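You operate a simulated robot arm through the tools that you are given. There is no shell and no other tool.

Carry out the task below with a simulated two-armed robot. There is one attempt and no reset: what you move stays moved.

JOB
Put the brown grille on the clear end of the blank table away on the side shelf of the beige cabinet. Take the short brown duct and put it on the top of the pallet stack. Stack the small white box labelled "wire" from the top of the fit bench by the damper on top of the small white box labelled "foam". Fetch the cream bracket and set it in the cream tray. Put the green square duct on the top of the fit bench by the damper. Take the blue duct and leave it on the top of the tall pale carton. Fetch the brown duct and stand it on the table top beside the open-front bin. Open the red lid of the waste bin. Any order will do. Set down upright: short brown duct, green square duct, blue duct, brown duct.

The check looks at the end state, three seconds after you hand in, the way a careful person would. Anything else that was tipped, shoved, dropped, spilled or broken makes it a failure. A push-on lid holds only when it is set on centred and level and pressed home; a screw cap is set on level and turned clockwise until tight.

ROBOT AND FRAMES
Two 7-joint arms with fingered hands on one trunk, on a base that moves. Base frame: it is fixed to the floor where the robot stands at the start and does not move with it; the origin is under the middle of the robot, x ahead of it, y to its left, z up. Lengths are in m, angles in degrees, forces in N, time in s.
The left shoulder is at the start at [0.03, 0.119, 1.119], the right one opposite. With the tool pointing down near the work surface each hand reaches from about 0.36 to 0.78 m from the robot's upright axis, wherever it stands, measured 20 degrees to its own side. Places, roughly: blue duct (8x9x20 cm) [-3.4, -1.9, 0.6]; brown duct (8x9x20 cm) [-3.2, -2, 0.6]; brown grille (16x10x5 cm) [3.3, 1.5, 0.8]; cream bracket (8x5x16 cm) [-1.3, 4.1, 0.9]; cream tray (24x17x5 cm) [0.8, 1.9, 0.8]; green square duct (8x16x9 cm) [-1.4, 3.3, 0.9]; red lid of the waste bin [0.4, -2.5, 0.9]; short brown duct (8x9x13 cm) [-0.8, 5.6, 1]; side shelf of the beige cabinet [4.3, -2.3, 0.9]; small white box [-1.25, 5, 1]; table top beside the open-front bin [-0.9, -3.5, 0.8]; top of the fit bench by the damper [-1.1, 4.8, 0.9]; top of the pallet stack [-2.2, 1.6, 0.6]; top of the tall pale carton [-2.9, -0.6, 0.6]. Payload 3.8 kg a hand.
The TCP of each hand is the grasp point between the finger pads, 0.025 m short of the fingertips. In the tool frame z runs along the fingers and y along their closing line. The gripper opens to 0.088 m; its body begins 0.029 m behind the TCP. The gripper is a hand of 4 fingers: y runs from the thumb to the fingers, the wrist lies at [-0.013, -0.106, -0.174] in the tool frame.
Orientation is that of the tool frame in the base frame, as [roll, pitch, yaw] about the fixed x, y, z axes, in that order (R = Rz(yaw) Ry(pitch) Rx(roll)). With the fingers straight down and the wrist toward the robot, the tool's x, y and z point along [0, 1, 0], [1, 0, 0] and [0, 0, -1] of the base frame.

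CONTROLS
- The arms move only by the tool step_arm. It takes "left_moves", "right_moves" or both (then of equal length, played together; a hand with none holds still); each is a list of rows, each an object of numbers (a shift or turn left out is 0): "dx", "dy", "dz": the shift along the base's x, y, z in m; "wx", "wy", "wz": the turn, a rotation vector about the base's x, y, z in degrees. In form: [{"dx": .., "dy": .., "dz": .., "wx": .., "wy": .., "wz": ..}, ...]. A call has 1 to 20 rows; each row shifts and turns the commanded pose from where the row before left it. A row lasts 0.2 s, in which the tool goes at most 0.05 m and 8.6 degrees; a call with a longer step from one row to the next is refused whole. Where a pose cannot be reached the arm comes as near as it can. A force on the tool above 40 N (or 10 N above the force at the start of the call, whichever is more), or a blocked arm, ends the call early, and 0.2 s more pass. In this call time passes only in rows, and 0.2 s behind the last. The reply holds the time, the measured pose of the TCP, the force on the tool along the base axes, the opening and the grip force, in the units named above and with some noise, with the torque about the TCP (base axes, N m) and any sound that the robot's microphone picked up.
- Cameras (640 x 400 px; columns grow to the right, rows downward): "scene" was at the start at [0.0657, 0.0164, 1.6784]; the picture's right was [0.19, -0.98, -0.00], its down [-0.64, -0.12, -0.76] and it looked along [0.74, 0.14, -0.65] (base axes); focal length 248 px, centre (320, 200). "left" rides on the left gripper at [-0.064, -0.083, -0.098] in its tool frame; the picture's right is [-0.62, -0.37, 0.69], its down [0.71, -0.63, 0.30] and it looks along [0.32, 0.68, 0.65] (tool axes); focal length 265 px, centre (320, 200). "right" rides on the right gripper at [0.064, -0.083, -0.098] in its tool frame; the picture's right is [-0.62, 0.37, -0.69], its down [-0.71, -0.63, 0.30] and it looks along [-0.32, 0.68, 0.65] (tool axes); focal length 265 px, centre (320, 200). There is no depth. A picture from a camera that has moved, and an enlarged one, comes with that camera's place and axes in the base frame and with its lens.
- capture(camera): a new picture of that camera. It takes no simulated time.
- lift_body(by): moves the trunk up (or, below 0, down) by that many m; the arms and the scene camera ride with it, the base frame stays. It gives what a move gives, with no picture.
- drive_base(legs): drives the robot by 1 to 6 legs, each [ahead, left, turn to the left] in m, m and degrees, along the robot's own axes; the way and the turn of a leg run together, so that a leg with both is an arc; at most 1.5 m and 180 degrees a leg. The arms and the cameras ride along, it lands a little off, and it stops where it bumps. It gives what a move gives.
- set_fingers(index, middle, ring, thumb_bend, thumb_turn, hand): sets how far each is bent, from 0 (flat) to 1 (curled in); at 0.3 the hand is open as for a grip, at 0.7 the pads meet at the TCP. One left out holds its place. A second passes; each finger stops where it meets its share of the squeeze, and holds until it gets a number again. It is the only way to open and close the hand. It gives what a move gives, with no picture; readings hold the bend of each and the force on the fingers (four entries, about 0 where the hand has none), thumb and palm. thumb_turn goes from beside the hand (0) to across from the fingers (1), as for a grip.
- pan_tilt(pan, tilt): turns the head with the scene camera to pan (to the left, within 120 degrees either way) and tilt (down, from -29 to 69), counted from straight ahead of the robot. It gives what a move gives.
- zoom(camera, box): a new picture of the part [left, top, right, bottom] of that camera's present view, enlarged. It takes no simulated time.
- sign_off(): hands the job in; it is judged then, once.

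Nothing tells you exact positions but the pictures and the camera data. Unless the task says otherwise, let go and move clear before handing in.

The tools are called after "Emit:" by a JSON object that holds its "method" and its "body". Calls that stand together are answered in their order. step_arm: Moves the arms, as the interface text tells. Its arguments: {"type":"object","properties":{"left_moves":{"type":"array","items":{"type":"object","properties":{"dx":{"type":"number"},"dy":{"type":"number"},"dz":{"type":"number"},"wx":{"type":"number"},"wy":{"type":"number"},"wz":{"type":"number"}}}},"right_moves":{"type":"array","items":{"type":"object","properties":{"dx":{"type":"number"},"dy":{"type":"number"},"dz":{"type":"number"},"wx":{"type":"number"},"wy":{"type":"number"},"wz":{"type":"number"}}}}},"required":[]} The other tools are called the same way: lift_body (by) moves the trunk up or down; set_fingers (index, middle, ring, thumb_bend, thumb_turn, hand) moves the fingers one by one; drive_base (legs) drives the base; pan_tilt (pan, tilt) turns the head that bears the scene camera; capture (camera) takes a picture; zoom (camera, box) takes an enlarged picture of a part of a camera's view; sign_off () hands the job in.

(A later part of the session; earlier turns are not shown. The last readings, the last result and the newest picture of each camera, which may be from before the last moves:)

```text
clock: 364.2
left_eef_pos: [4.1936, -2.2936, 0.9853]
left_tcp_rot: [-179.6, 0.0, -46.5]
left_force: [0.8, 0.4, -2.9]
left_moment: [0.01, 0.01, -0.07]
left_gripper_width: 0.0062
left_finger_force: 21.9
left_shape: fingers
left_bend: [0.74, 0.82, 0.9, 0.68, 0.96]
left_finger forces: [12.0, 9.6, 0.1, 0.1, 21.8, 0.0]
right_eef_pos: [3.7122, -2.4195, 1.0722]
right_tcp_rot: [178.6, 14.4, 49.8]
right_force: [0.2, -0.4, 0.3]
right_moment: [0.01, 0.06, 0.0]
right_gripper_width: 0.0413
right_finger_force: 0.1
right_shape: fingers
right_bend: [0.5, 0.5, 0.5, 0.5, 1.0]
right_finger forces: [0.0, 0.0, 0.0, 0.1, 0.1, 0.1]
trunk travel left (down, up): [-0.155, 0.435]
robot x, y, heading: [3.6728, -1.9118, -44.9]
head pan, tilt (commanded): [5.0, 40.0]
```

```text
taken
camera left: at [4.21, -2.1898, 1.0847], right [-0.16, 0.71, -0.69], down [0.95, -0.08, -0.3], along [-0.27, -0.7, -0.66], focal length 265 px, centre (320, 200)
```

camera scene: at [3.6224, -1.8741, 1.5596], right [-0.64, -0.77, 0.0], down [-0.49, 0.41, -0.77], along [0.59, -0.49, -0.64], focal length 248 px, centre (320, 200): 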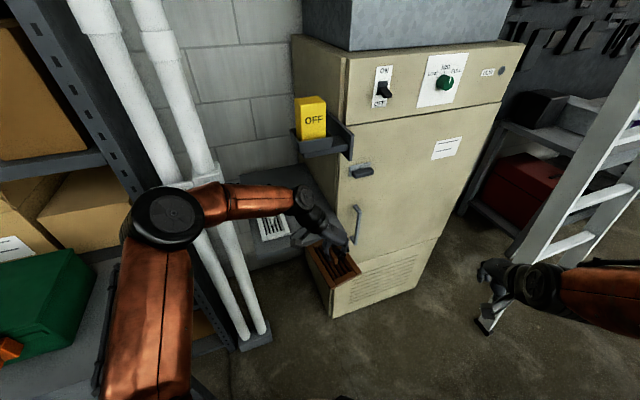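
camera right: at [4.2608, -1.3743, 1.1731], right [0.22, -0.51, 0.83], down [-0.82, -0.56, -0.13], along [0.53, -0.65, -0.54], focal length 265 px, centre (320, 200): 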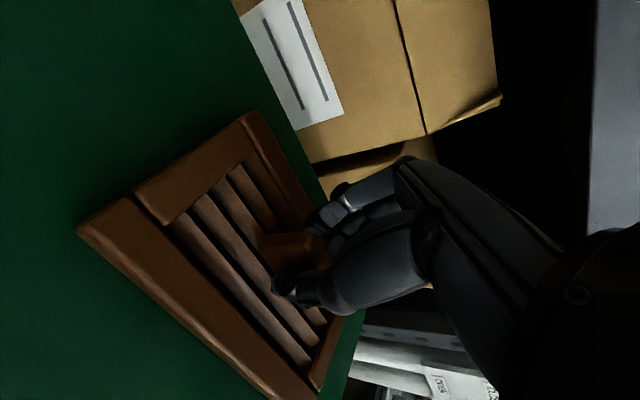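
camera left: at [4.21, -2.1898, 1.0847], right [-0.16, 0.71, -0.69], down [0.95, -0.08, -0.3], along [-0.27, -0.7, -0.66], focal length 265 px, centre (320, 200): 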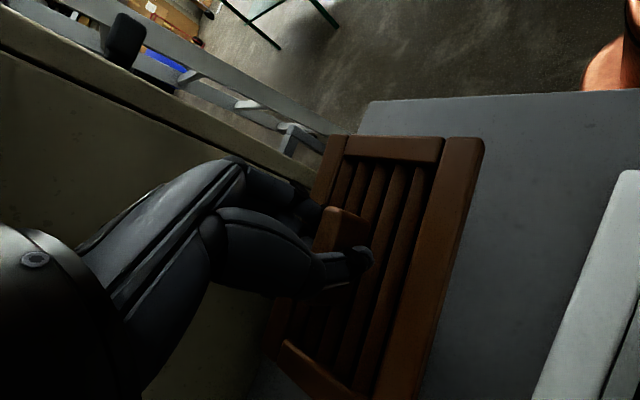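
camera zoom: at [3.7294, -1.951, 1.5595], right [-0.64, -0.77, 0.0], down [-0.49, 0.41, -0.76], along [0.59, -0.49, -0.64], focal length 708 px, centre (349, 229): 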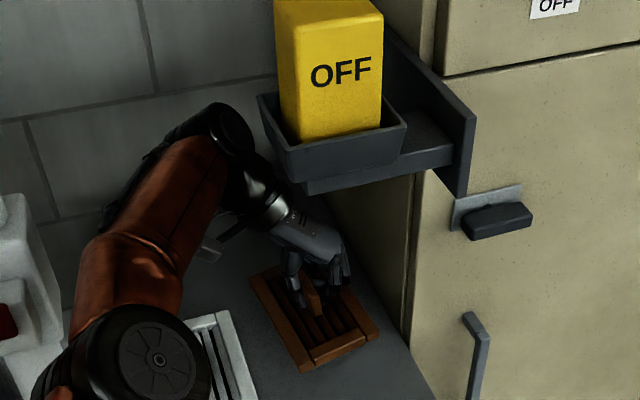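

The grille is over the free zone. I'll lower it straight down with the trunk.

Emit:
{"method": "lift_body", "body": {"by": -0.035}}

Emit:
{"method": "lift_body", "body": {"by": -0.008}}

Emit:
{"method": "lift_body", "body": {"by": -0.005}}

Emit:
{"method": "zoom", "body": {"camera": "scene", "box": [220, 120, 400, 260]}}

Emit:
{"method": "capture", "body": {"camera": "left"}}

```text
clock: 365.0
left_eef_pos: [4.1945, -2.2923, 0.9531]
left_tcp_rot: [-179.6, 0.0, -46.5]
left_force: [-0.3, 0.3, -1.6]
left_moment: [0.02, -0.02, 0.0]
left_gripper_width: 0.0059
left_finger_force: 22.0
left_shape: fingers
left_bend: [0.74, 0.82, 0.9, 0.68, 0.96]
left_finger forces: [11.9, 9.7, 0.1, 0.0, 21.8, 0.1]
right_eef_pos: [3.7104, -2.4182, 1.0374]
right_tcp_rot: [178.5, 14.4, 49.7]
right_force: [-0.1, 0.6, -0.2]
right_moment: [0.04, -0.02, 0.01]
right_gripper_width: 0.0412
right_finger_force: 0.2
right_shape: fingers
right_bend: [0.5, 0.5, 0.5, 0.5, 1.0]
right_finger forces: [0.1, 0.0, 0.0, 0.0, 0.0, 0.1]
trunk travel left (down, up): [-0.12, 0.47]
robot x, y, heading: [3.6725, -1.9065, -45.1]
head pan, tilt (commanded): [5.0, 40.0]
```

```text
clock: 365.6
left_eef_pos: [4.1931, -2.2943, 0.9447]
left_tcp_rot: [-179.6, -0.1, -46.6]
left_force: [0.5, -0.6, 0.7]
left_moment: [0.07, -0.04, 0.03]
left_gripper_width: 0.0058
left_finger_force: 21.4
left_shape: fingers
left_bend: [0.74, 0.82, 0.9, 0.68, 0.96]
left_finger forces: [11.0, 10.9, 0.0, 0.0, 21.3, 0.1]
right_eef_pos: [3.7105, -2.4193, 1.0292]
right_tcp_rot: [178.5, 14.4, 49.7]
right_force: [0.5, -0.6, -0.2]
right_moment: [0.0, 0.03, -0.03]
right_gripper_width: 0.0412
right_finger_force: 0.1
right_shape: fingers
right_bend: [0.5, 0.5, 0.5, 0.5, 1.0]
right_finger forces: [0.0, 0.1, 0.1, 0.0, 0.1, 0.1]
trunk travel left (down, up): [-0.112, 0.478]
robot x, y, heading: [3.6744, -1.9101, -44.9]
head pan, tilt (commanded): [5.0, 40.0]
```

```text
clock: 366.1
left_eef_pos: [4.1932, -2.2931, 0.941]
left_tcp_rot: [-179.6, -0.1, -46.6]
left_force: [0.8, -1.8, 6.2]
left_moment: [0.22, -0.1, -0.09]
left_gripper_width: 0.0054
left_finger_force: 25.1
left_shape: fingers
left_bend: [0.74, 0.81, 0.9, 0.69, 0.96]
left_finger forces: [10.1, 13.9, 0.0, 0.0, 26.0, 0.0]
right_eef_pos: [3.7104, -2.4189, 1.0247]
right_tcp_rot: [178.6, 14.4, 49.8]
right_force: [-0.4, 0.6, 0.1]
right_moment: [-0.01, 0.01, 0.01]
right_gripper_width: 0.041
right_finger_force: 0.0
right_shape: fingers
right_bend: [0.5, 0.5, 0.5, 0.5, 1.0]
right_finger forces: [0.0, 0.0, 0.1, 0.0, 0.0, 0.0]
trunk travel left (down, up): [-0.107, 0.483]
robot x, y, heading: [3.6749, -1.9073, -45.1]
head pan, tilt (commanded): [5.0, 40.0]
```

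```text
2.86 times, centred on (310, 190) of scene
camera zoom: at [3.727, -1.9495, 1.5117], right [-0.64, -0.77, 0.0], down [-0.49, 0.41, -0.77], along [0.59, -0.49, -0.64], focal length 708 px, centre (349, 229)
```

zoom: 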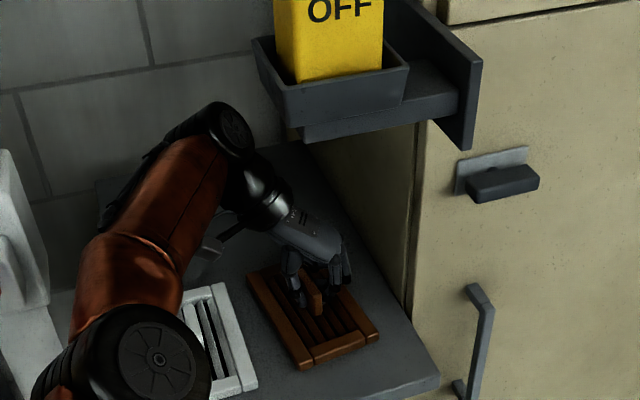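

```text
taken
camera left: at [4.2083, -2.1889, 1.0386], right [-0.16, 0.71, -0.69], down [0.95, -0.08, -0.3], along [-0.27, -0.7, -0.66], focal length 265 px, centre (320, 200)
```

left: 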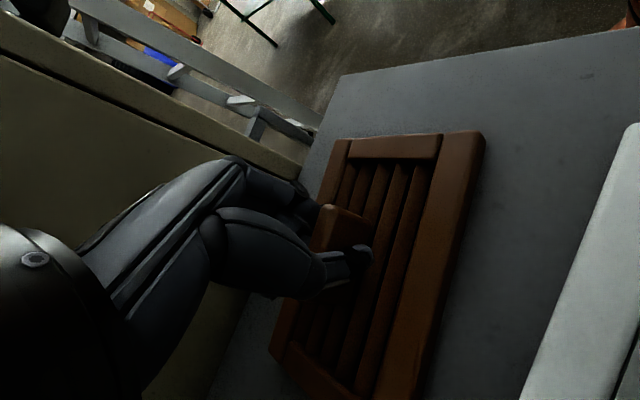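

It has touched the shelf. I'll seat it a few more millimetres and open the hand.

Emit:
{"method": "lift_body", "body": {"by": -0.004}}

Emit:
{"method": "set_fingers", "body": {"hand": "left", "index": 0.5, "middle": 0.5, "ring": 0.5, "thumb_bend": 0.5}}

Emit:
{"method": "capture", "body": {"camera": "left"}}

```text
clock: 366.6
left_eef_pos: [4.1936, -2.2927, 0.9394]
left_tcp_rot: [-179.6, -0.5, -46.4]
left_force: [5.7, -3.8, 29.0]
left_moment: [0.52, -0.33, -0.12]
left_gripper_width: 0.0058
left_finger_force: 36.9
left_shape: fingers
left_bend: [0.74, 0.82, 0.9, 0.71, 0.96]
left_finger forces: [11.2, 17.7, 0.0, 0.0, 45.1, 0.0]
right_eef_pos: [3.7095, -2.4178, 1.0213]
right_tcp_rot: [178.3, 14.4, 49.7]
right_force: [-0.6, -1.1, -0.1]
right_moment: [0.02, 0.0, 0.01]
right_gripper_width: 0.0412
right_finger_force: 0.1
right_shape: fingers
right_bend: [0.5, 0.5, 0.5, 0.5, 1.0]
right_finger forces: [0.0, 0.1, 0.1, 0.0, 0.0, 0.0]
trunk travel left (down, up): [-0.103, 0.487]
robot x, y, heading: [3.6743, -1.9065, -45.1]
head pan, tilt (commanded): [5.0, 40.0]
```

```text
clock: 367.1
left_eef_pos: [4.194, -2.2918, 0.9413]
left_tcp_rot: [-179.9, -0.5, -46.2]
left_force: [-0.9, 4.3, 17.3]
left_moment: [-0.16, 0.39, -0.11]
left_gripper_width: 0.04
left_finger_force: 8.2
left_shape: fingers
left_bend: [0.51, 0.51, 0.5, 0.5, 1.0]
left_finger forces: [9.4, 7.4, 0.0, 0.1, 0.0, 0.0]
right_eef_pos: [3.7108, -2.418, 1.0206]
right_tcp_rot: [178.5, 14.4, 49.6]
right_force: [0.9, -1.5, 0.1]
right_moment: [-0.01, 0.0, -0.04]
right_gripper_width: 0.0412
right_finger_force: 0.1
right_shape: fingers
right_bend: [0.5, 0.5, 0.5, 0.5, 1.0]
right_finger forces: [0.0, 0.0, 0.0, 0.0, 0.0, 0.1]
trunk travel left (down, up): [-0.103, 0.487]
robot x, y, heading: [3.6717, -1.9103, -45.1]
head pan, tilt (commanded): [5.0, 40.0]
stopped (left hand): the force on the tool passed its limit at 42 N (the readings are from after the stop); the commanded pose is now the measured one
```

```text
taken
camera left: at [4.2096, -2.187, 1.0396], right [-0.16, 0.7, -0.7], down [0.95, -0.08, -0.3], along [-0.26, -0.71, -0.65], focal length 265 px, centre (320, 200)
```

left: 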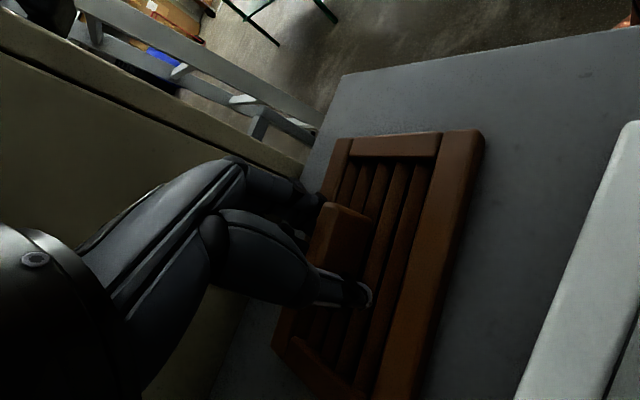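

The fingertips are resting on the slats, so I'll lift just clear of the handle, staying below the holder, and back straight out.

Emit:
{"method": "lift_body", "body": {"by": 0.042}}

Emit:
{"method": "capture", "body": {"camera": "left"}}

Emit:
{"method": "zoom", "body": {"camera": "scene", "box": [220, 120, 400, 260]}}

```text
clock: 368.0
left_eef_pos: [4.1947, -2.2932, 0.9798]
left_tcp_rot: [-179.6, -0.3, -46.3]
left_force: [0.4, 0.8, 0.2]
left_moment: [0.01, -0.02, -0.01]
left_gripper_width: 0.0409
left_finger_force: 0.0
left_shape: fingers
left_bend: [0.5, 0.5, 0.5, 0.5, 1.0]
left_finger forces: [0.0, 0.0, 0.0, 0.0, 0.0, 0.1]
right_eef_pos: [3.7115, -2.4186, 1.0626]
right_tcp_rot: [178.5, 14.4, 49.6]
right_force: [0.0, 0.5, -0.4]
right_moment: [-0.02, 0.02, 0.0]
right_gripper_width: 0.0414
right_finger_force: 0.0
right_shape: fingers
right_bend: [0.5, 0.5, 0.5, 0.5, 1.0]
right_finger forces: [0.0, 0.0, 0.1, 0.1, 0.0, 0.0]
trunk travel left (down, up): [-0.145, 0.445]
robot x, y, heading: [3.6766, -1.908, -44.8]
head pan, tilt (commanded): [5.0, 40.0]
```

```text
taken
camera left: at [4.21, -2.1876, 1.0785], right [-0.16, 0.7, -0.69], down [0.95, -0.08, -0.3], along [-0.27, -0.71, -0.66], focal length 265 px, centre (320, 200)
```

left: 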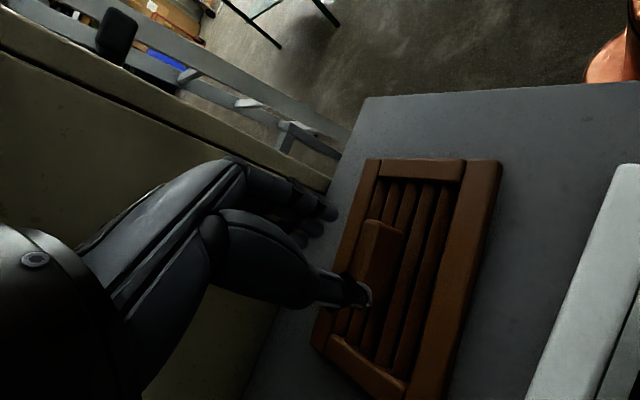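

```text
2.86 times, centred on (310, 190) of scene
camera zoom: at [3.7276, -1.9495, 1.5495], right [-0.64, -0.77, 0.0], down [-0.49, 0.41, -0.77], along [0.59, -0.49, -0.64], focal length 708 px, centre (349, 229)
```

zoom: 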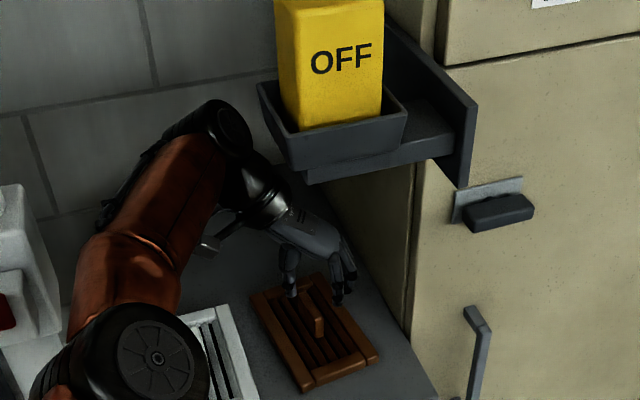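

The brown grille lies flat on the side shelf beside the white one. I'll back straight out from under the holder.

Emit:
{"method": "drive_base", "body": {"legs": [[-0.275, -0.122, 0], [-0.3, 0, 0]]}}

Emit:
{"method": "lift_body", "body": {"by": 0.15}}

Emit:
{"method": "capture", "body": {"camera": "scene"}}

Emit:
{"method": "zoom", "body": {"camera": "scene", "box": [220, 80, 420, 220]}}

```text
clock: 371.6
left_eef_pos: [3.7096, -1.9787, 0.9808]
left_tcp_rot: [-179.7, -0.4, -46.2]
left_force: [-0.4, -0.8, 0.1]
left_moment: [0.01, 0.0, -0.01]
left_gripper_width: 0.0408
left_finger_force: 0.0
left_shape: fingers
left_bend: [0.5, 0.5, 0.5, 0.5, 1.0]
left_finger forces: [0.1, 0.1, 0.0, 0.0, 0.0, 0.1]
right_eef_pos: [3.2263, -2.107, 1.0641]
right_tcp_rot: [178.6, 14.4, 49.9]
right_force: [-0.4, -0.4, 0.8]
right_moment: [-0.03, 0.0, -0.01]
right_gripper_width: 0.0411
right_finger_force: 0.0
right_shape: fingers
right_bend: [0.5, 0.5, 0.5, 0.5, 1.0]
right_finger forces: [0.0, 0.0, 0.0, 0.1, 0.1, 0.0]
trunk travel left (down, up): [-0.145, 0.445]
robot x, y, heading: [3.1862, -1.6002, -44.8]
head pan, tilt (commanded): [5.0, 40.0]
```

```text
clock: 373.4
left_eef_pos: [3.7109, -1.9801, 1.1305]
left_tcp_rot: [-179.7, -0.3, -46.2]
left_force: [-0.3, -0.5, -0.1]
left_moment: [0.01, 0.05, -0.01]
left_gripper_width: 0.0408
left_finger_force: 0.1
left_shape: fingers
left_bend: [0.5, 0.5, 0.5, 0.5, 1.0]
left_finger forces: [0.0, 0.0, 0.0, 0.0, 0.1, 0.0]
right_eef_pos: [3.227, -2.1073, 1.2128]
right_tcp_rot: [178.7, 14.5, 49.9]
right_force: [-0.6, -0.2, 0.0]
right_moment: [0.01, 0.0, 0.01]
right_gripper_width: 0.0411
right_finger_force: 0.0
right_shape: fingers
right_bend: [0.5, 0.5, 0.5, 0.5, 1.0]
right_finger forces: [0.1, 0.0, 0.1, 0.0, 0.1, 0.0]
trunk travel left (down, up): [-0.295, 0.295]
robot x, y, heading: [3.1877, -1.5962, -45.1]
head pan, tilt (commanded): [5.0, 40.0]
```

```text
taken
camera scene: at [3.2425, -1.638, 1.6995], right [-0.64, -0.77, 0.0], down [-0.49, 0.41, -0.77], along [0.59, -0.49, -0.64], focal length 248 px, centre (320, 200)
```

scene: 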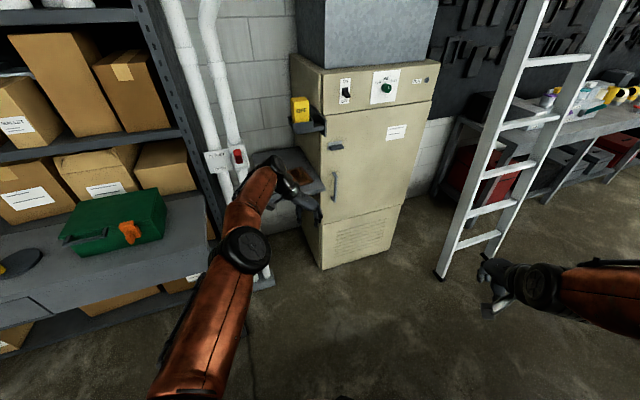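

```text
2.86 times, centred on (320, 150) of scene
camera zoom: at [3.2425, -1.638, 1.6995], right [-0.64, -0.77, 0.0], down [-0.49, 0.41, -0.77], along [0.59, -0.49, -0.64], focal length 708 px, centre (320, 343)
```

zoom: 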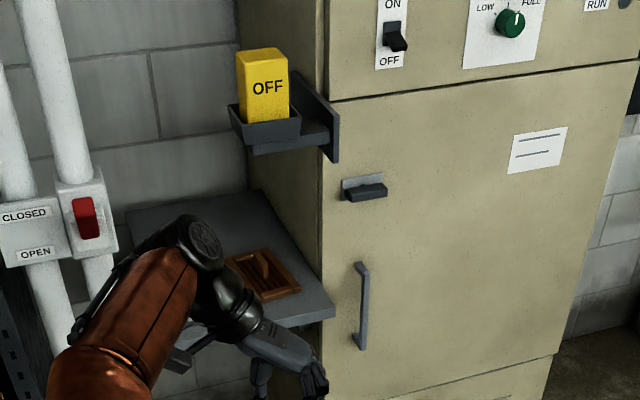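

The grille task is done. Next is the red bin lid on the long bench's far side, so I'll turn, go around the brake's end, and look down the corridor between brake and bench.

Emit:
{"method": "drive_base", "body": {"legs": [[0, 0, -80], [0, 0, -77], [0.2, -0.83, 0]]}}

Emit:
{"method": "pan_tilt", "body": {"pan": 30, "tilt": 25}}

Emit:
{"method": "capture", "body": {"camera": "scene"}}

```text
clock: 383.3
left_eef_pos: [2.5897, -0.9155, 1.1249]
left_tcp_rot: [-179.4, -0.2, 164.9]
left_force: [-0.5, 0.8, -0.4]
left_moment: [-0.03, 0.02, 0.0]
left_gripper_width: 0.0413
left_finger_force: 0.0
left_shape: fingers
left_bend: [0.5, 0.5, 0.5, 0.5, 1.0]
left_finger forces: [0.0, 0.1, 0.0, 0.0, 0.0, 0.1]
right_eef_pos: [2.9653, -0.5486, 1.2139]
right_tcp_rot: [178.6, 14.7, -101.9]
right_force: [-0.3, -0.4, 0.2]
right_moment: [-0.02, -0.01, 0.02]
right_gripper_width: 0.0413
right_finger_force: 0.1
right_shape: fingers
right_bend: [0.5, 0.5, 0.5, 0.5, 1.0]
right_finger forces: [0.0, 0.0, 0.1, 0.0, 0.1, 0.1]
trunk travel left (down, up): [-0.295, 0.295]
robot x, y, heading: [3.2374, -0.9748, 163.1]
head pan, tilt (commanded): [5.0, 40.0]
stopped in leg 3: the robot was blocked; the commanded pose is now the measured one
```

```text
clock: 384.2
left_eef_pos: [2.5911, -0.914, 1.1255]
left_tcp_rot: [-179.7, -0.2, 164.4]
left_force: [0.2, -0.6, 0.3]
left_moment: [0.01, 0.0, 0.01]
left_gripper_width: 0.0413
left_finger_force: 0.2
left_shape: fingers
left_bend: [0.5, 0.5, 0.5, 0.5, 1.0]
left_finger forces: [0.1, 0.1, 0.0, 0.1, 0.1, 0.0]
right_eef_pos: [2.9671, -0.5527, 1.2156]
right_tcp_rot: [178.5, 14.9, -102.0]
right_force: [0.2, 0.3, -0.2]
right_moment: [-0.01, 0.0, -0.02]
right_gripper_width: 0.0411
right_finger_force: 0.0
right_shape: fingers
right_bend: [0.5, 0.5, 0.5, 0.5, 1.0]
right_finger forces: [0.0, 0.0, 0.0, 0.0, 0.0, 0.0]
trunk travel left (down, up): [-0.295, 0.295]
robot x, y, heading: [3.2411, -0.9736, 163.4]
head pan, tilt (commanded): [30.0, 25.0]
```

```text
taken
camera scene: at [3.1708, -1.012, 1.7227], right [-0.23, 0.97, 0.01], down [0.41, 0.1, -0.91], along [-0.88, -0.2, -0.43], focal length 248 px, centre (320, 200)
```

scene: 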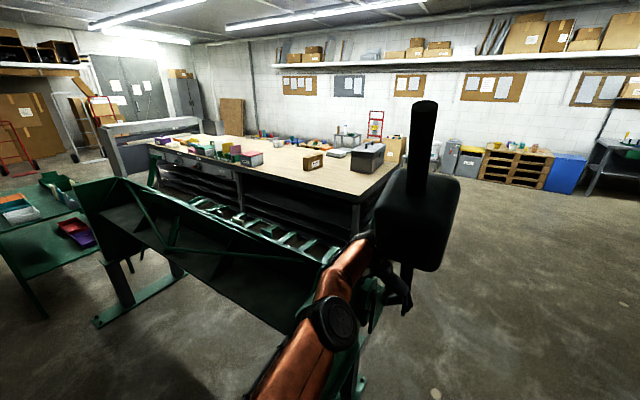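

The left forearm met the counterweight arm of the brake and the base stopped. I'll back straight away from it first.

Emit:
{"method": "drive_base", "body": {"legs": [[-0.3, 0.05, 0]]}}

Emit:
{"method": "capture", "body": {"camera": "scene"}}

Emit:
{"method": "pan_tilt", "body": {"pan": 0, "tilt": 35}}

Emit:
{"method": "capture", "body": {"camera": "scene"}}

```text
clock: 385.3
left_eef_pos: [2.6352, -0.9398, 1.1061]
left_tcp_rot: [-179.0, 1.6, 164.8]
left_force: [-0.4, -0.4, -0.4]
left_moment: [0.01, 0.06, 0.01]
left_gripper_width: 0.0412
left_finger_force: 0.1
left_shape: fingers
left_bend: [0.5, 0.5, 0.5, 0.5, 1.0]
left_finger forces: [0.1, 0.0, 0.0, 0.0, 0.1, 0.1]
right_eef_pos: [3.0082, -0.5704, 1.2129]
right_tcp_rot: [178.8, 14.6, -101.8]
right_force: [-0.3, -0.1, 0.1]
right_moment: [-0.04, 0.02, 0.01]
right_gripper_width: 0.0409
right_finger_force: 0.2
right_shape: fingers
right_bend: [0.5, 0.5, 0.5, 0.5, 1.0]
right_finger forces: [0.0, 0.0, 0.1, 0.0, 0.0, 0.0]
trunk travel left (down, up): [-0.295, 0.295]
robot x, y, heading: [3.2875, -0.9946, 163.2]
head pan, tilt (commanded): [30.0, 25.0]
stopped in leg 1: the robot was blocked; the commanded pose is now the measured one
```

```text
taken
camera scene: at [3.2118, -1.0281, 1.7225], right [-0.23, 0.97, 0.0], down [0.42, 0.1, -0.9], along [-0.88, -0.21, -0.43], focal length 248 px, centre (320, 200)
```

scene: 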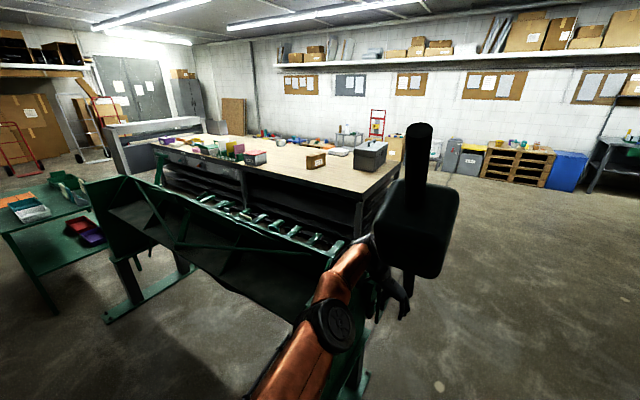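

```text
clock: 386.2
left_eef_pos: [2.6338, -0.9381, 1.1076]
left_tcp_rot: [-179.3, 1.4, 164.8]
left_force: [0.2, 1.1, -0.6]
left_moment: [-0.02, -0.01, 0.04]
left_gripper_width: 0.041
left_finger_force: 0.1
left_shape: fingers
left_bend: [0.5, 0.5, 0.5, 0.5, 1.0]
left_finger forces: [0.0, 0.0, 0.0, 0.0, 0.0, 0.0]
right_eef_pos: [3.007, -0.5705, 1.2122]
right_tcp_rot: [179.0, 14.6, -101.8]
right_force: [0.8, -0.4, -0.3]
right_moment: [-0.03, 0.02, -0.01]
right_gripper_width: 0.0412
right_finger_force: 0.0
right_shape: fingers
right_bend: [0.5, 0.5, 0.5, 0.5, 1.0]
right_finger forces: [0.0, 0.0, 0.0, 0.0, 0.0, 0.1]
trunk travel left (down, up): [-0.295, 0.295]
robot x, y, heading: [3.2906, -0.9975, 163.1]
head pan, tilt (commanded): [0.0, 35.0]
```

```text
taken
camera scene: at [3.2135, -0.9822, 1.7067], right [0.29, 0.96, 0.0], down [0.56, -0.16, -0.82], along [-0.78, 0.24, -0.58], focal length 248 px, centre (320, 200)
```

scene: 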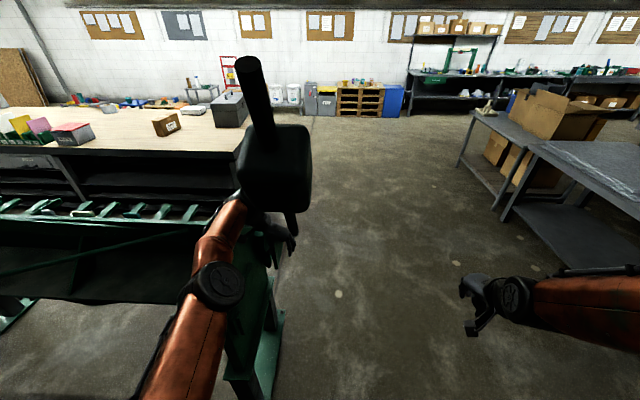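

The hand seems hooked around the counterweight's rod. I'll zoom in from all cameras to understand before moving again.

Emit:
{"method": "zoom", "body": {"camera": "scene", "box": [180, 50, 360, 290]}}

Emit:
{"method": "capture", "body": {"camera": "left"}}

Emit:
{"method": "capture", "body": {"camera": "right"}}

```text
1.67 times, centred on (270, 170) of scene
camera zoom: at [3.2135, -0.9822, 1.7067], right [0.29, 0.96, 0.0], down [0.56, -0.16, -0.82], along [-0.78, 0.24, -0.58], focal length 413 px, centre (403, 250)
```

zoom: 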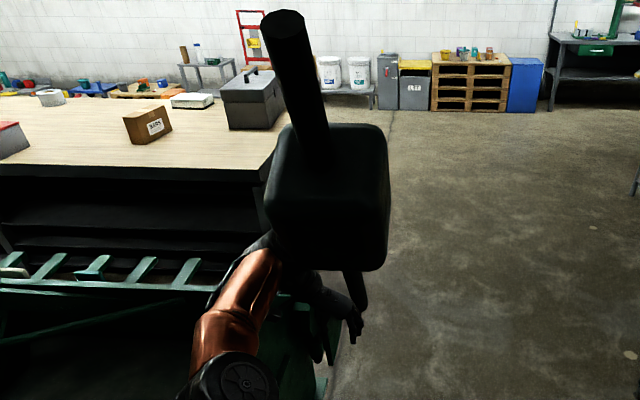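

```text
taken
camera left: at [2.6707, -1.0339, 1.2094], right [0.51, -0.53, -0.67], down [-0.85, -0.43, -0.31], along [-0.12, 0.73, -0.67], focal length 265 px, centre (320, 200)
```

left: 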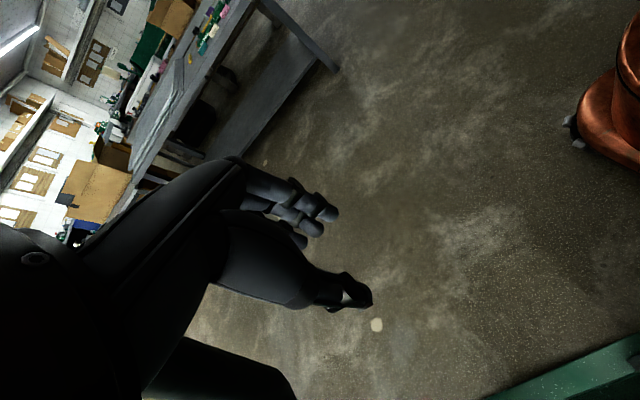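

```text
taken
camera right: at [3.0709, -0.6724, 1.289], right [-0.26, 0.49, 0.83], down [0.77, 0.63, -0.12], along [-0.58, 0.61, -0.54], focal length 265 px, centre (320, 200)
```

right: 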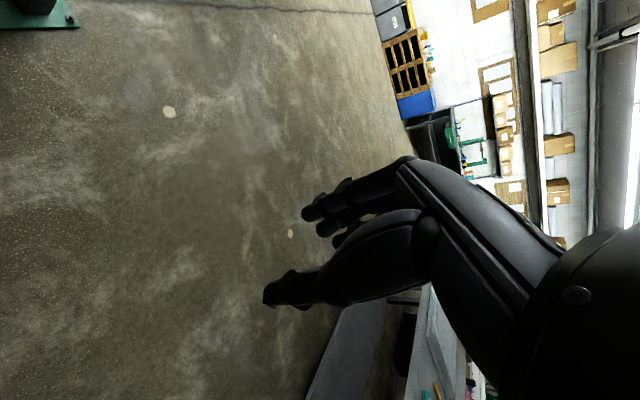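

The forearm angles across the counterweight box's left side, so backing up wedges it. I'll move left, which is the reverse of the motion that caused contact, then back away.

Emit:
{"method": "drive_base", "body": {"legs": [[0, 0.2, 0]]}}

Emit:
{"method": "capture", "body": {"camera": "scene"}}

```text
clock: 387.8
left_eef_pos: [2.5847, -1.1169, 1.1144]
left_tcp_rot: [-179.3, 0.9, 164.1]
left_force: [5.7, 19.4, 6.4]
left_moment: [0.25, -0.08, -0.06]
left_gripper_width: 0.0115
left_finger_force: 10.1
left_shape: fingers
left_bend: [0.5, 0.5, 0.5, 0.76, 1.0]
left_finger forces: [0.1, 0.1, 0.0, 0.0, 20.7, 0.0]
right_eef_pos: [2.9603, -0.7545, 1.2124]
right_tcp_rot: [178.6, 14.4, -102.2]
right_force: [-0.4, 0.8, 0.5]
right_moment: [0.03, 0.02, -0.03]
right_gripper_width: 0.0411
right_finger_force: 0.0
right_shape: fingers
right_bend: [0.5, 0.5, 0.5, 0.5, 1.0]
right_finger forces: [0.0, 0.0, 0.0, 0.0, 0.0, 0.0]
trunk travel left (down, up): [-0.295, 0.295]
robot x, y, heading: [3.2317, -1.1901, 163.0]
head pan, tilt (commanded): [0.0, 35.0]
```

```text
taken
camera scene: at [3.1684, -1.166, 1.7073], right [0.29, 0.96, 0.0], down [0.55, -0.17, -0.82], along [-0.78, 0.24, -0.57], focal length 248 px, centre (320, 200)
```

scene: 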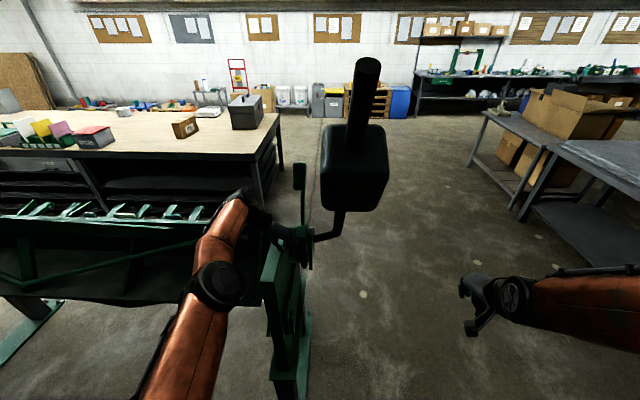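

The arm is clear of the counterweight, but the thumb is now touching the brake's end frame. I'll ease right 2 cm and back straight out.

Emit:
{"method": "drive_base", "body": {"legs": [[-0.04, -0.03, 0], [-0.35, 0, 0]]}}

Emit:
{"method": "capture", "body": {"camera": "scene"}}

Emit:
{"method": "zoom", "body": {"camera": "scene", "box": [160, 60, 400, 260]}}

```text
clock: 390.6
left_eef_pos: [2.9709, -1.2082, 1.1161]
left_tcp_rot: [-179.3, 0.8, 164.3]
left_force: [0.9, 0.5, -0.7]
left_moment: [0.04, 0.03, 0.03]
left_gripper_width: 0.041
left_finger_force: 0.0
left_shape: fingers
left_bend: [0.5, 0.5, 0.5, 0.5, 1.0]
left_finger forces: [0.1, 0.0, 0.0, 0.1, 0.1, 0.1]
right_eef_pos: [3.3453, -0.8445, 1.2133]
right_tcp_rot: [178.6, 14.3, -102.3]
right_force: [-0.5, -0.2, -0.1]
right_moment: [0.01, -0.02, -0.02]
right_gripper_width: 0.0413
right_finger_force: 0.1
right_shape: fingers
right_bend: [0.5, 0.5, 0.5, 0.5, 1.0]
right_finger forces: [0.0, 0.0, 0.0, 0.0, 0.1, 0.0]
trunk travel left (down, up): [-0.295, 0.295]
robot x, y, heading: [3.62, -1.2773, 163.0]
head pan, tilt (commanded): [0.0, 35.0]
```

```text
taken
camera scene: at [3.554, -1.2559, 1.7072], right [0.29, 0.96, 0.0], down [0.55, -0.17, -0.82], along [-0.78, 0.24, -0.57], focal length 248 px, centre (320, 200)
```

scene: 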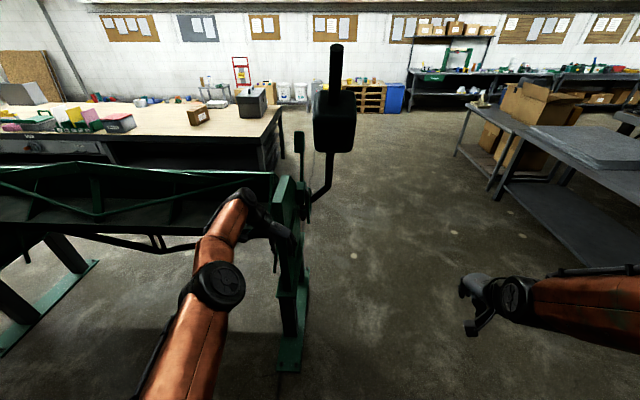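

```text
2.00 times, centred on (280, 160) of scene
camera zoom: at [3.554, -1.2559, 1.7072], right [0.29, 0.96, 0.0], down [0.55, -0.17, -0.82], along [-0.78, 0.24, -0.57], focal length 496 px, centre (400, 280)
```

zoom: 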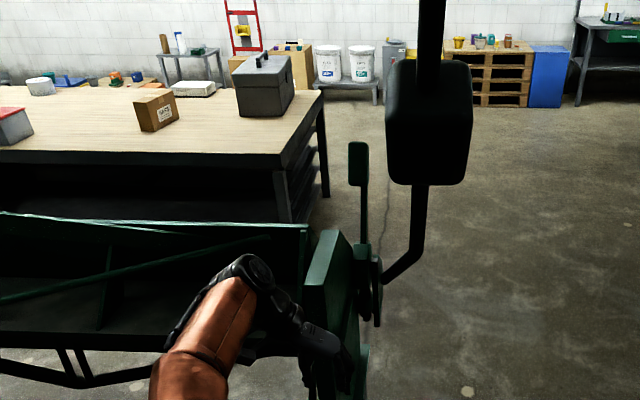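

I'm free of the brake and the counterweight looks undisturbed. I'll pass its end with a much wider margin this time.

Emit:
{"method": "drive_base", "body": {"legs": [[0.1, -0.8, 0], [1.0, 0, 0], [0.9, 0, -3]]}}

Emit:
{"method": "pan_tilt", "body": {"pan": 60, "tilt": 25}}

Emit:
{"method": "capture", "body": {"camera": "scene"}}

Emit:
{"method": "pan_tilt", "body": {"pan": 100, "tilt": 25}}

Emit:
{"method": "capture", "body": {"camera": "scene"}}

```text
clock: 404.0
left_eef_pos: [1.2941, 0.1242, 1.115]
left_tcp_rot: [-179.3, 0.9, 163.0]
left_force: [0.2, 0.8, -0.5]
left_moment: [0.05, 0.0, -0.02]
left_gripper_width: 0.0414
left_finger_force: 0.1
left_shape: fingers
left_bend: [0.5, 0.5, 0.5, 0.5, 1.0]
left_finger forces: [0.0, 0.0, 0.0, 0.0, 0.0, 0.1]
right_eef_pos: [1.6764, 0.48, 1.2139]
right_tcp_rot: [178.7, 14.5, -103.4]
right_force: [-0.2, 0.1, -0.9]
right_moment: [0.0, 0.02, 0.0]
right_gripper_width: 0.0411
right_finger_force: 0.1
right_shape: fingers
right_bend: [0.5, 0.5, 0.5, 0.5, 1.0]
right_finger forces: [0.0, 0.0, 0.1, 0.0, 0.0, 0.0]
trunk travel left (down, up): [-0.295, 0.295]
robot x, y, heading: [1.939, 0.0377, 161.9]
head pan, tilt (commanded): [0.0, 35.0]
```

```text
clock: 405.3
left_eef_pos: [1.2947, 0.1237, 1.1154]
left_tcp_rot: [-179.3, 0.9, 163.1]
left_force: [0.4, 0.7, -0.5]
left_moment: [-0.02, 0.0, -0.03]
left_gripper_width: 0.0409
left_finger_force: 0.1
left_shape: fingers
left_bend: [0.5, 0.5, 0.5, 0.5, 1.0]
left_finger forces: [0.0, 0.0, 0.1, 0.0, 0.0, 0.0]
right_eef_pos: [1.677, 0.4791, 1.2132]
right_tcp_rot: [178.5, 14.3, -103.4]
right_force: [-0.7, 0.5, 0.4]
right_moment: [-0.01, 0.02, 0.03]
right_gripper_width: 0.0413
right_finger_force: 0.1
right_shape: fingers
right_bend: [0.5, 0.5, 0.5, 0.5, 1.0]
right_finger forces: [0.0, 0.1, 0.0, 0.0, 0.0, 0.0]
trunk travel left (down, up): [-0.295, 0.295]
robot x, y, heading: [1.9411, 0.0423, 161.9]
head pan, tilt (commanded): [60.0, 25.0]
```

```text
taken
camera scene: at [1.8916, -0.0252, 1.723], right [-0.67, 0.75, 0.0], down [0.32, 0.28, -0.91], along [-0.68, -0.6, -0.42], focal length 248 px, centre (320, 200)
```

scene: 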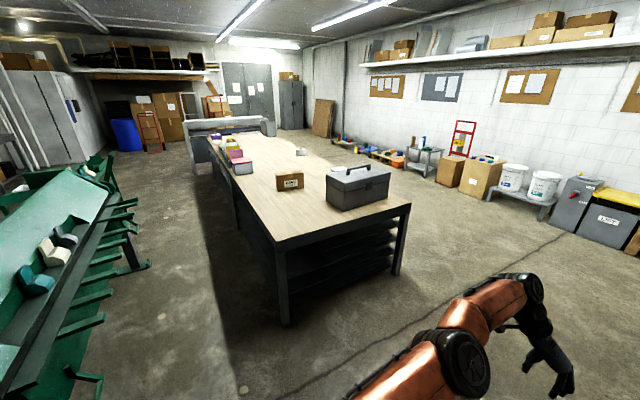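

```text
clock: 406.3
left_eef_pos: [1.2951, 0.1238, 1.1155]
left_tcp_rot: [-179.3, 0.9, 163.1]
left_force: [-0.3, 0.6, -0.1]
left_moment: [0.01, 0.02, 0.01]
left_gripper_width: 0.041
left_finger_force: 0.1
left_shape: fingers
left_bend: [0.5, 0.5, 0.5, 0.5, 1.0]
left_finger forces: [0.0, 0.0, 0.0, 0.1, 0.0, 0.1]
right_eef_pos: [1.6759, 0.4798, 1.2134]
right_tcp_rot: [178.6, 14.4, -103.4]
right_force: [-0.1, -1.2, 0.4]
right_moment: [-0.03, -0.01, -0.03]
right_gripper_width: 0.0411
right_finger_force: 0.0
right_shape: fingers
right_bend: [0.5, 0.5, 0.5, 0.5, 1.0]
right_finger forces: [0.1, 0.1, 0.0, 0.1, 0.1, 0.0]
trunk travel left (down, up): [-0.295, 0.295]
robot x, y, heading: [1.9352, 0.0427, 161.8]
head pan, tilt (commanded): [100.0, 25.0]
```

```text
taken
camera scene: at [1.947, -0.055, 1.723], right [-0.99, 0.14, 0.0], down [0.06, 0.42, -0.91], along [-0.13, -0.9, -0.42], focal length 248 px, centre (320, 200)
```

scene: 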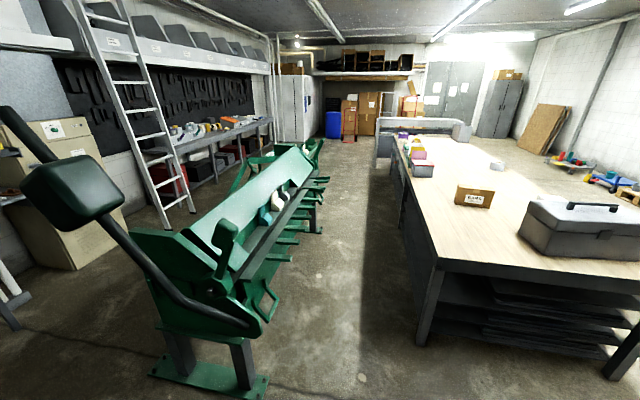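

The corridor is about 0.9 m wide and clear; the bin is at about (0.41, -2.64) on the bench's edge. I'll tuck the left hand in, raise the trunk, square up and slide down the corridor.

Emit:
{"method": "step_arm", "body": {"left_moves": [{"dx": 0.037, "dy": -0.015}, {"dx": 0.037, "dy": -0.015}, {"dx": 0.037, "dy": -0.015}, {"dx": 0.037, "dy": -0.015}, {"dx": 0.037, "dy": -0.015}]}}

Emit:
{"method": "lift_body", "body": {"by": 0.1}}

Emit:
{"method": "drive_base", "body": {"legs": [[0, 0, -4], [0, 1.2, 0], [0, 0.8, 0]]}}

Emit:
{"method": "pan_tilt", "body": {"pan": 20, "tilt": 40}}

Emit:
{"method": "capture", "body": {"camera": "scene"}}

Emit:
{"method": "pan_tilt", "body": {"pan": 100, "tilt": 45}}

Emit:
{"method": "capture", "body": {"camera": "scene"}}

```text
clock: 407.5
left_eef_pos: [1.4765, 0.0496, 1.1131]
left_tcp_rot: [-179.5, 0.9, 163.1]
left_force: [0.3, -0.7, 0.3]
left_moment: [-0.02, 0.03, 0.01]
left_gripper_width: 0.0413
left_finger_force: 0.1
left_shape: fingers
left_bend: [0.5, 0.5, 0.5, 0.5, 1.0]
left_finger forces: [0.1, 0.0, 0.0, 0.0, 0.0, 0.0]
right_eef_pos: [1.6777, 0.4802, 1.2122]
right_tcp_rot: [178.4, 14.3, -103.5]
right_force: [0.3, 1.2, 1.3]
right_moment: [0.05, -0.03, -0.01]
right_gripper_width: 0.0412
right_finger_force: 0.1
right_shape: fingers
right_bend: [0.5, 0.5, 0.5, 0.5, 1.0]
right_finger forces: [0.1, 0.0, 0.0, 0.0, 0.1, 0.0]
trunk travel left (down, up): [-0.295, 0.295]
robot x, y, heading: [1.9363, 0.0429, 161.5]
head pan, tilt (commanded): [100.0, 25.0]
```

```text
clock: 408.9
left_eef_pos: [1.4761, 0.0507, 1.2125]
left_tcp_rot: [-179.3, 0.9, 163.1]
left_force: [-0.8, 0.1, -0.1]
left_moment: [0.05, 0.0, -0.03]
left_gripper_width: 0.0414
left_finger_force: 0.0
left_shape: fingers
left_bend: [0.5, 0.5, 0.5, 0.5, 1.0]
left_finger forces: [0.1, 0.1, 0.0, 0.1, 0.0, 0.0]
right_eef_pos: [1.6764, 0.4784, 1.3129]
right_tcp_rot: [178.7, 14.3, -103.4]
right_force: [0.3, 0.5, 0.4]
right_moment: [0.01, 0.0, 0.0]
right_gripper_width: 0.041
right_finger_force: 0.1
right_shape: fingers
right_bend: [0.5, 0.5, 0.5, 0.5, 1.0]
right_finger forces: [0.0, 0.0, 0.1, 0.1, 0.0, 0.0]
trunk travel left (down, up): [-0.395, 0.195]
robot x, y, heading: [1.943, 0.0431, 161.8]
head pan, tilt (commanded): [100.0, 25.0]
```

```text
clock: 419.2
left_eef_pos: [0.7169, -1.7317, 1.2137]
left_tcp_rot: [-179.4, 0.9, 158.2]
left_force: [0.3, -0.6, 0.6]
left_moment: [0.01, 0.03, 0.02]
left_gripper_width: 0.0412
left_finger_force: 0.0
left_shape: fingers
left_bend: [0.5, 0.5, 0.5, 0.5, 1.0]
left_finger forces: [0.1, 0.0, 0.1, 0.0, 0.0, 0.0]
right_eef_pos: [0.9529, -1.3189, 1.3123]
right_tcp_rot: [178.4, 14.4, -108.3]
right_force: [-0.2, -0.6, -0.7]
right_moment: [-0.01, 0.03, 0.01]
right_gripper_width: 0.041
right_finger_force: 0.1
right_shape: fingers
right_bend: [0.5, 0.5, 0.5, 0.5, 1.0]
right_finger forces: [0.1, 0.0, 0.0, 0.1, 0.0, 0.0]
trunk travel left (down, up): [-0.395, 0.195]
robot x, y, heading: [1.1778, -1.7778, 157.0]
head pan, tilt (commanded): [100.0, 25.0]
```

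```text
clock: 420.7
left_eef_pos: [0.7171, -1.7319, 1.2149]
left_tcp_rot: [-179.3, 0.9, 158.3]
left_force: [-0.2, 0.4, -0.6]
left_moment: [-0.03, 0.05, 0.04]
left_gripper_width: 0.0413
left_finger_force: 0.0
left_shape: fingers
left_bend: [0.5, 0.5, 0.5, 0.5, 1.0]
left_finger forces: [0.0, 0.0, 0.0, 0.0, 0.0, 0.0]
right_eef_pos: [0.9524, -1.3203, 1.3134]
right_tcp_rot: [178.6, 14.4, -108.2]
right_force: [-0.2, 0.1, 1.2]
right_moment: [0.02, -0.02, 0.03]
right_gripper_width: 0.0412
right_finger_force: 0.1
right_shape: fingers
right_bend: [0.5, 0.5, 0.5, 0.5, 1.0]
right_finger forces: [0.0, 0.0, 0.0, 0.0, 0.0, 0.0]
trunk travel left (down, up): [-0.395, 0.195]
robot x, y, heading: [1.1805, -1.7782, 157.0]
head pan, tilt (commanded): [20.0, 40.0]
```

```text
taken
camera scene: at [1.1133, -1.7815, 1.7997], right [0.05, 1.0, 0.0], down [0.64, -0.03, -0.77], along [-0.77, 0.04, -0.64], focal length 248 px, centre (320, 200)
```

scene: 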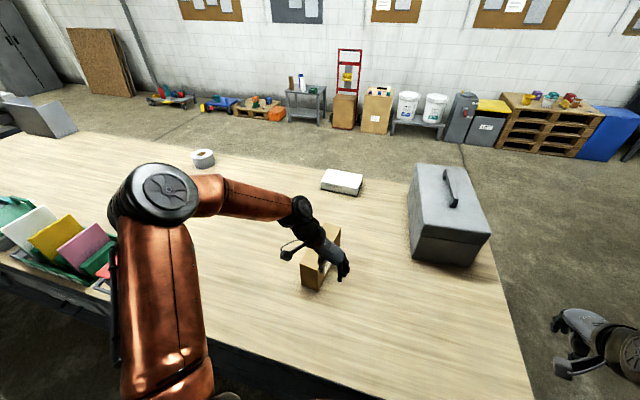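

```text
clock: 422.2
left_eef_pos: [0.7183, -1.7315, 1.2132]
left_tcp_rot: [-179.4, 0.9, 158.3]
left_force: [0.0, 0.4, -0.7]
left_moment: [0.0, -0.01, 0.0]
left_gripper_width: 0.0413
left_finger_force: 0.0
left_shape: fingers
left_bend: [0.5, 0.5, 0.5, 0.5, 1.0]
left_finger forces: [0.1, 0.0, 0.0, 0.0, 0.0, 0.1]
right_eef_pos: [0.9545, -1.3209, 1.313]
right_tcp_rot: [178.5, 14.4, -108.3]
right_force: [1.1, -0.5, -0.6]
right_moment: [0.0, 0.01, 0.01]
right_gripper_width: 0.0413
right_finger_force: 0.0
right_shape: fingers
right_bend: [0.5, 0.5, 0.5, 0.5, 1.0]
right_finger forces: [0.0, 0.0, 0.0, 0.1, 0.1, 0.0]
trunk travel left (down, up): [-0.395, 0.195]
robot x, y, heading: [1.1764, -1.7785, 157.1]
head pan, tilt (commanded): [100.0, 45.0]
```

```text
taken
camera scene: at [1.1798, -1.8652, 1.7924], right [-0.97, 0.23, 0.0], down [0.16, 0.69, -0.71], along [-0.16, -0.69, -0.71], focal length 248 px, centre (320, 200)
```

scene: 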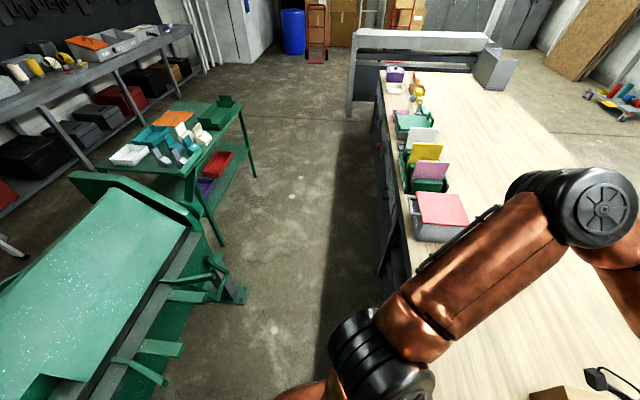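

The gray bin with the red lid is ahead-left along the bench edge. I'll slide further and take a close look.

Emit:
{"method": "drive_base", "body": {"legs": [[0, 0.85, 1]]}}

Emit:
{"method": "pan_tilt", "body": {"pan": 5, "tilt": 55}}

Emit:
{"method": "capture", "body": {"camera": "scene"}}

Emit:
{"method": "capture", "body": {"camera": "left"}}

Emit:
{"method": "capture", "body": {"camera": "right"}}

```text
clock: 426.7
left_eef_pos: [0.3987, -2.5126, 1.2126]
left_tcp_rot: [-179.3, 0.9, 159.6]
left_force: [-1.4, 0.1, 0.0]
left_moment: [0.02, -0.01, -0.03]
left_gripper_width: 0.0413
left_finger_force: 0.0
left_shape: fingers
left_bend: [0.5, 0.5, 0.5, 0.5, 1.0]
left_finger forces: [0.1, 0.0, 0.0, 0.0, 0.0, 0.0]
right_eef_pos: [0.6253, -2.0947, 1.3123]
right_tcp_rot: [178.5, 14.5, -106.9]
right_force: [-0.4, 0.5, -0.4]
right_moment: [-0.03, -0.01, -0.01]
right_gripper_width: 0.0414
right_finger_force: 0.1
right_shape: fingers
right_bend: [0.5, 0.5, 0.5, 0.5, 1.0]
right_finger forces: [0.1, 0.0, 0.0, 0.0, 0.0, 0.0]
trunk travel left (down, up): [-0.395, 0.195]
robot x, y, heading: [0.8562, -2.55, 158.3]
head pan, tilt (commanded): [100.0, 45.0]
```

```text
clock: 428.4
left_eef_pos: [0.3999, -2.5117, 1.2133]
left_tcp_rot: [-179.3, 0.9, 159.5]
left_force: [-0.4, 0.1, -1.3]
left_moment: [-0.01, 0.01, 0.01]
left_gripper_width: 0.0413
left_finger_force: 0.1
left_shape: fingers
left_bend: [0.5, 0.5, 0.5, 0.5, 1.0]
left_finger forces: [0.1, 0.0, 0.0, 0.0, 0.1, 0.1]
right_eef_pos: [0.6253, -2.0958, 1.3138]
right_tcp_rot: [178.7, 14.4, -106.9]
right_force: [0.3, -0.4, -0.3]
right_moment: [0.0, -0.01, -0.01]
right_gripper_width: 0.0412
right_finger_force: 0.0
right_shape: fingers
right_bend: [0.5, 0.5, 0.5, 0.5, 1.0]
right_finger forces: [0.0, 0.0, 0.0, 0.0, 0.1, 0.0]
trunk travel left (down, up): [-0.395, 0.195]
robot x, y, heading: [0.8622, -2.5476, 158.3]
head pan, tilt (commanded): [5.0, 55.0]
```

```text
taken
camera scene: at [0.8128, -2.5347, 1.779], right [0.29, 0.96, 0.0], down [0.78, -0.23, -0.57], along [-0.55, 0.16, -0.82], focal length 248 px, centre (320, 200)
```

scene: 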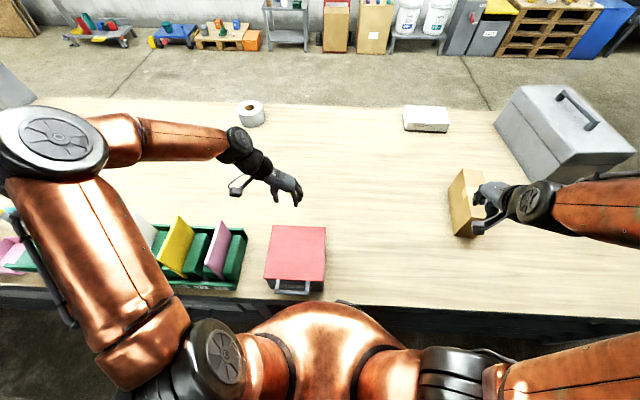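

```text
taken
camera left: at [0.4289, -2.6106, 1.3134], right [0.46, -0.57, -0.68], down [-0.89, -0.34, -0.31], along [-0.06, 0.74, -0.67], focal length 265 px, centre (320, 200)
```

left: 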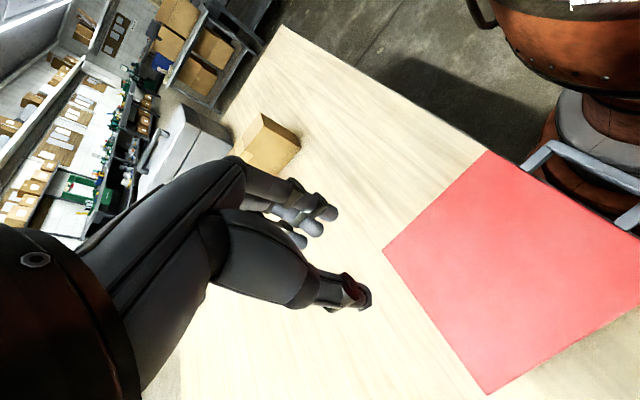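

```text
taken
camera right: at [0.6817, -2.2029, 1.3899], right [-0.21, 0.51, 0.83], down [0.82, 0.56, -0.13], along [-0.53, 0.66, -0.54], focal length 265 px, centre (320, 200)
```

right: 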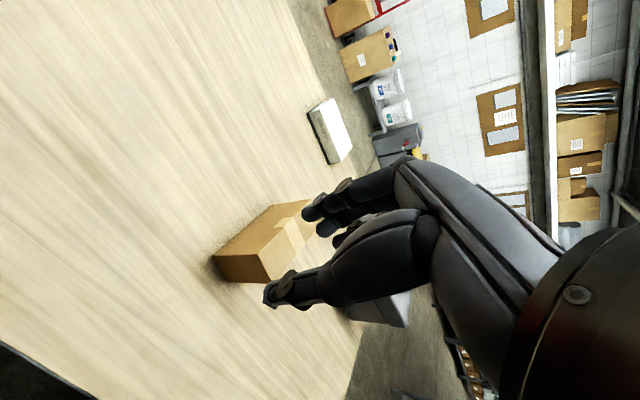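

The bin is right in front of me: a gray box with a flat red lid and a bar handle on the near side. I'll zoom in.

Emit:
{"method": "zoom", "body": {"camera": "scene", "box": [230, 200, 370, 310]}}

Emit:
{"method": "zoom", "body": {"camera": "left", "box": [360, 120, 640, 400]}}

```text
3.64 times, centred on (300, 255) of scene
camera zoom: at [0.8128, -2.5347, 1.779], right [0.29, 0.96, 0.0], down [0.78, -0.23, -0.57], along [-0.55, 0.16, -0.82], focal length 902 px, centre (393, 0)
```

zoom: 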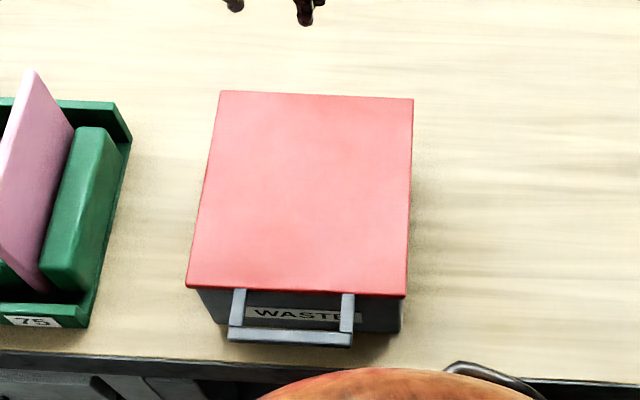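

```text
1.43 times, centred on (500, 260) of left
camera zoom: at [0.4289, -2.6106, 1.3134], right [0.46, -0.57, -0.68], down [-0.89, -0.34, -0.31], along [-0.06, 0.74, -0.67], focal length 379 px, centre (63, 114)
```

zoom: 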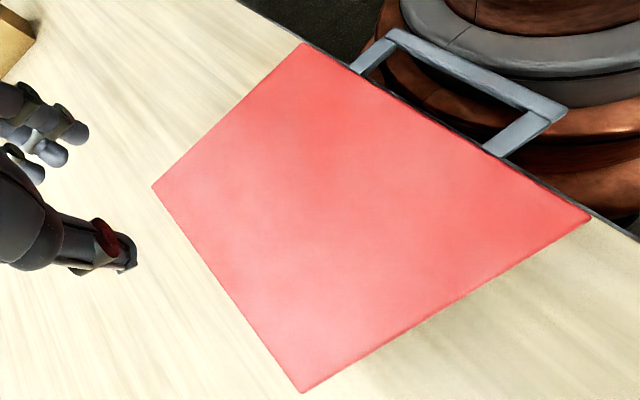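

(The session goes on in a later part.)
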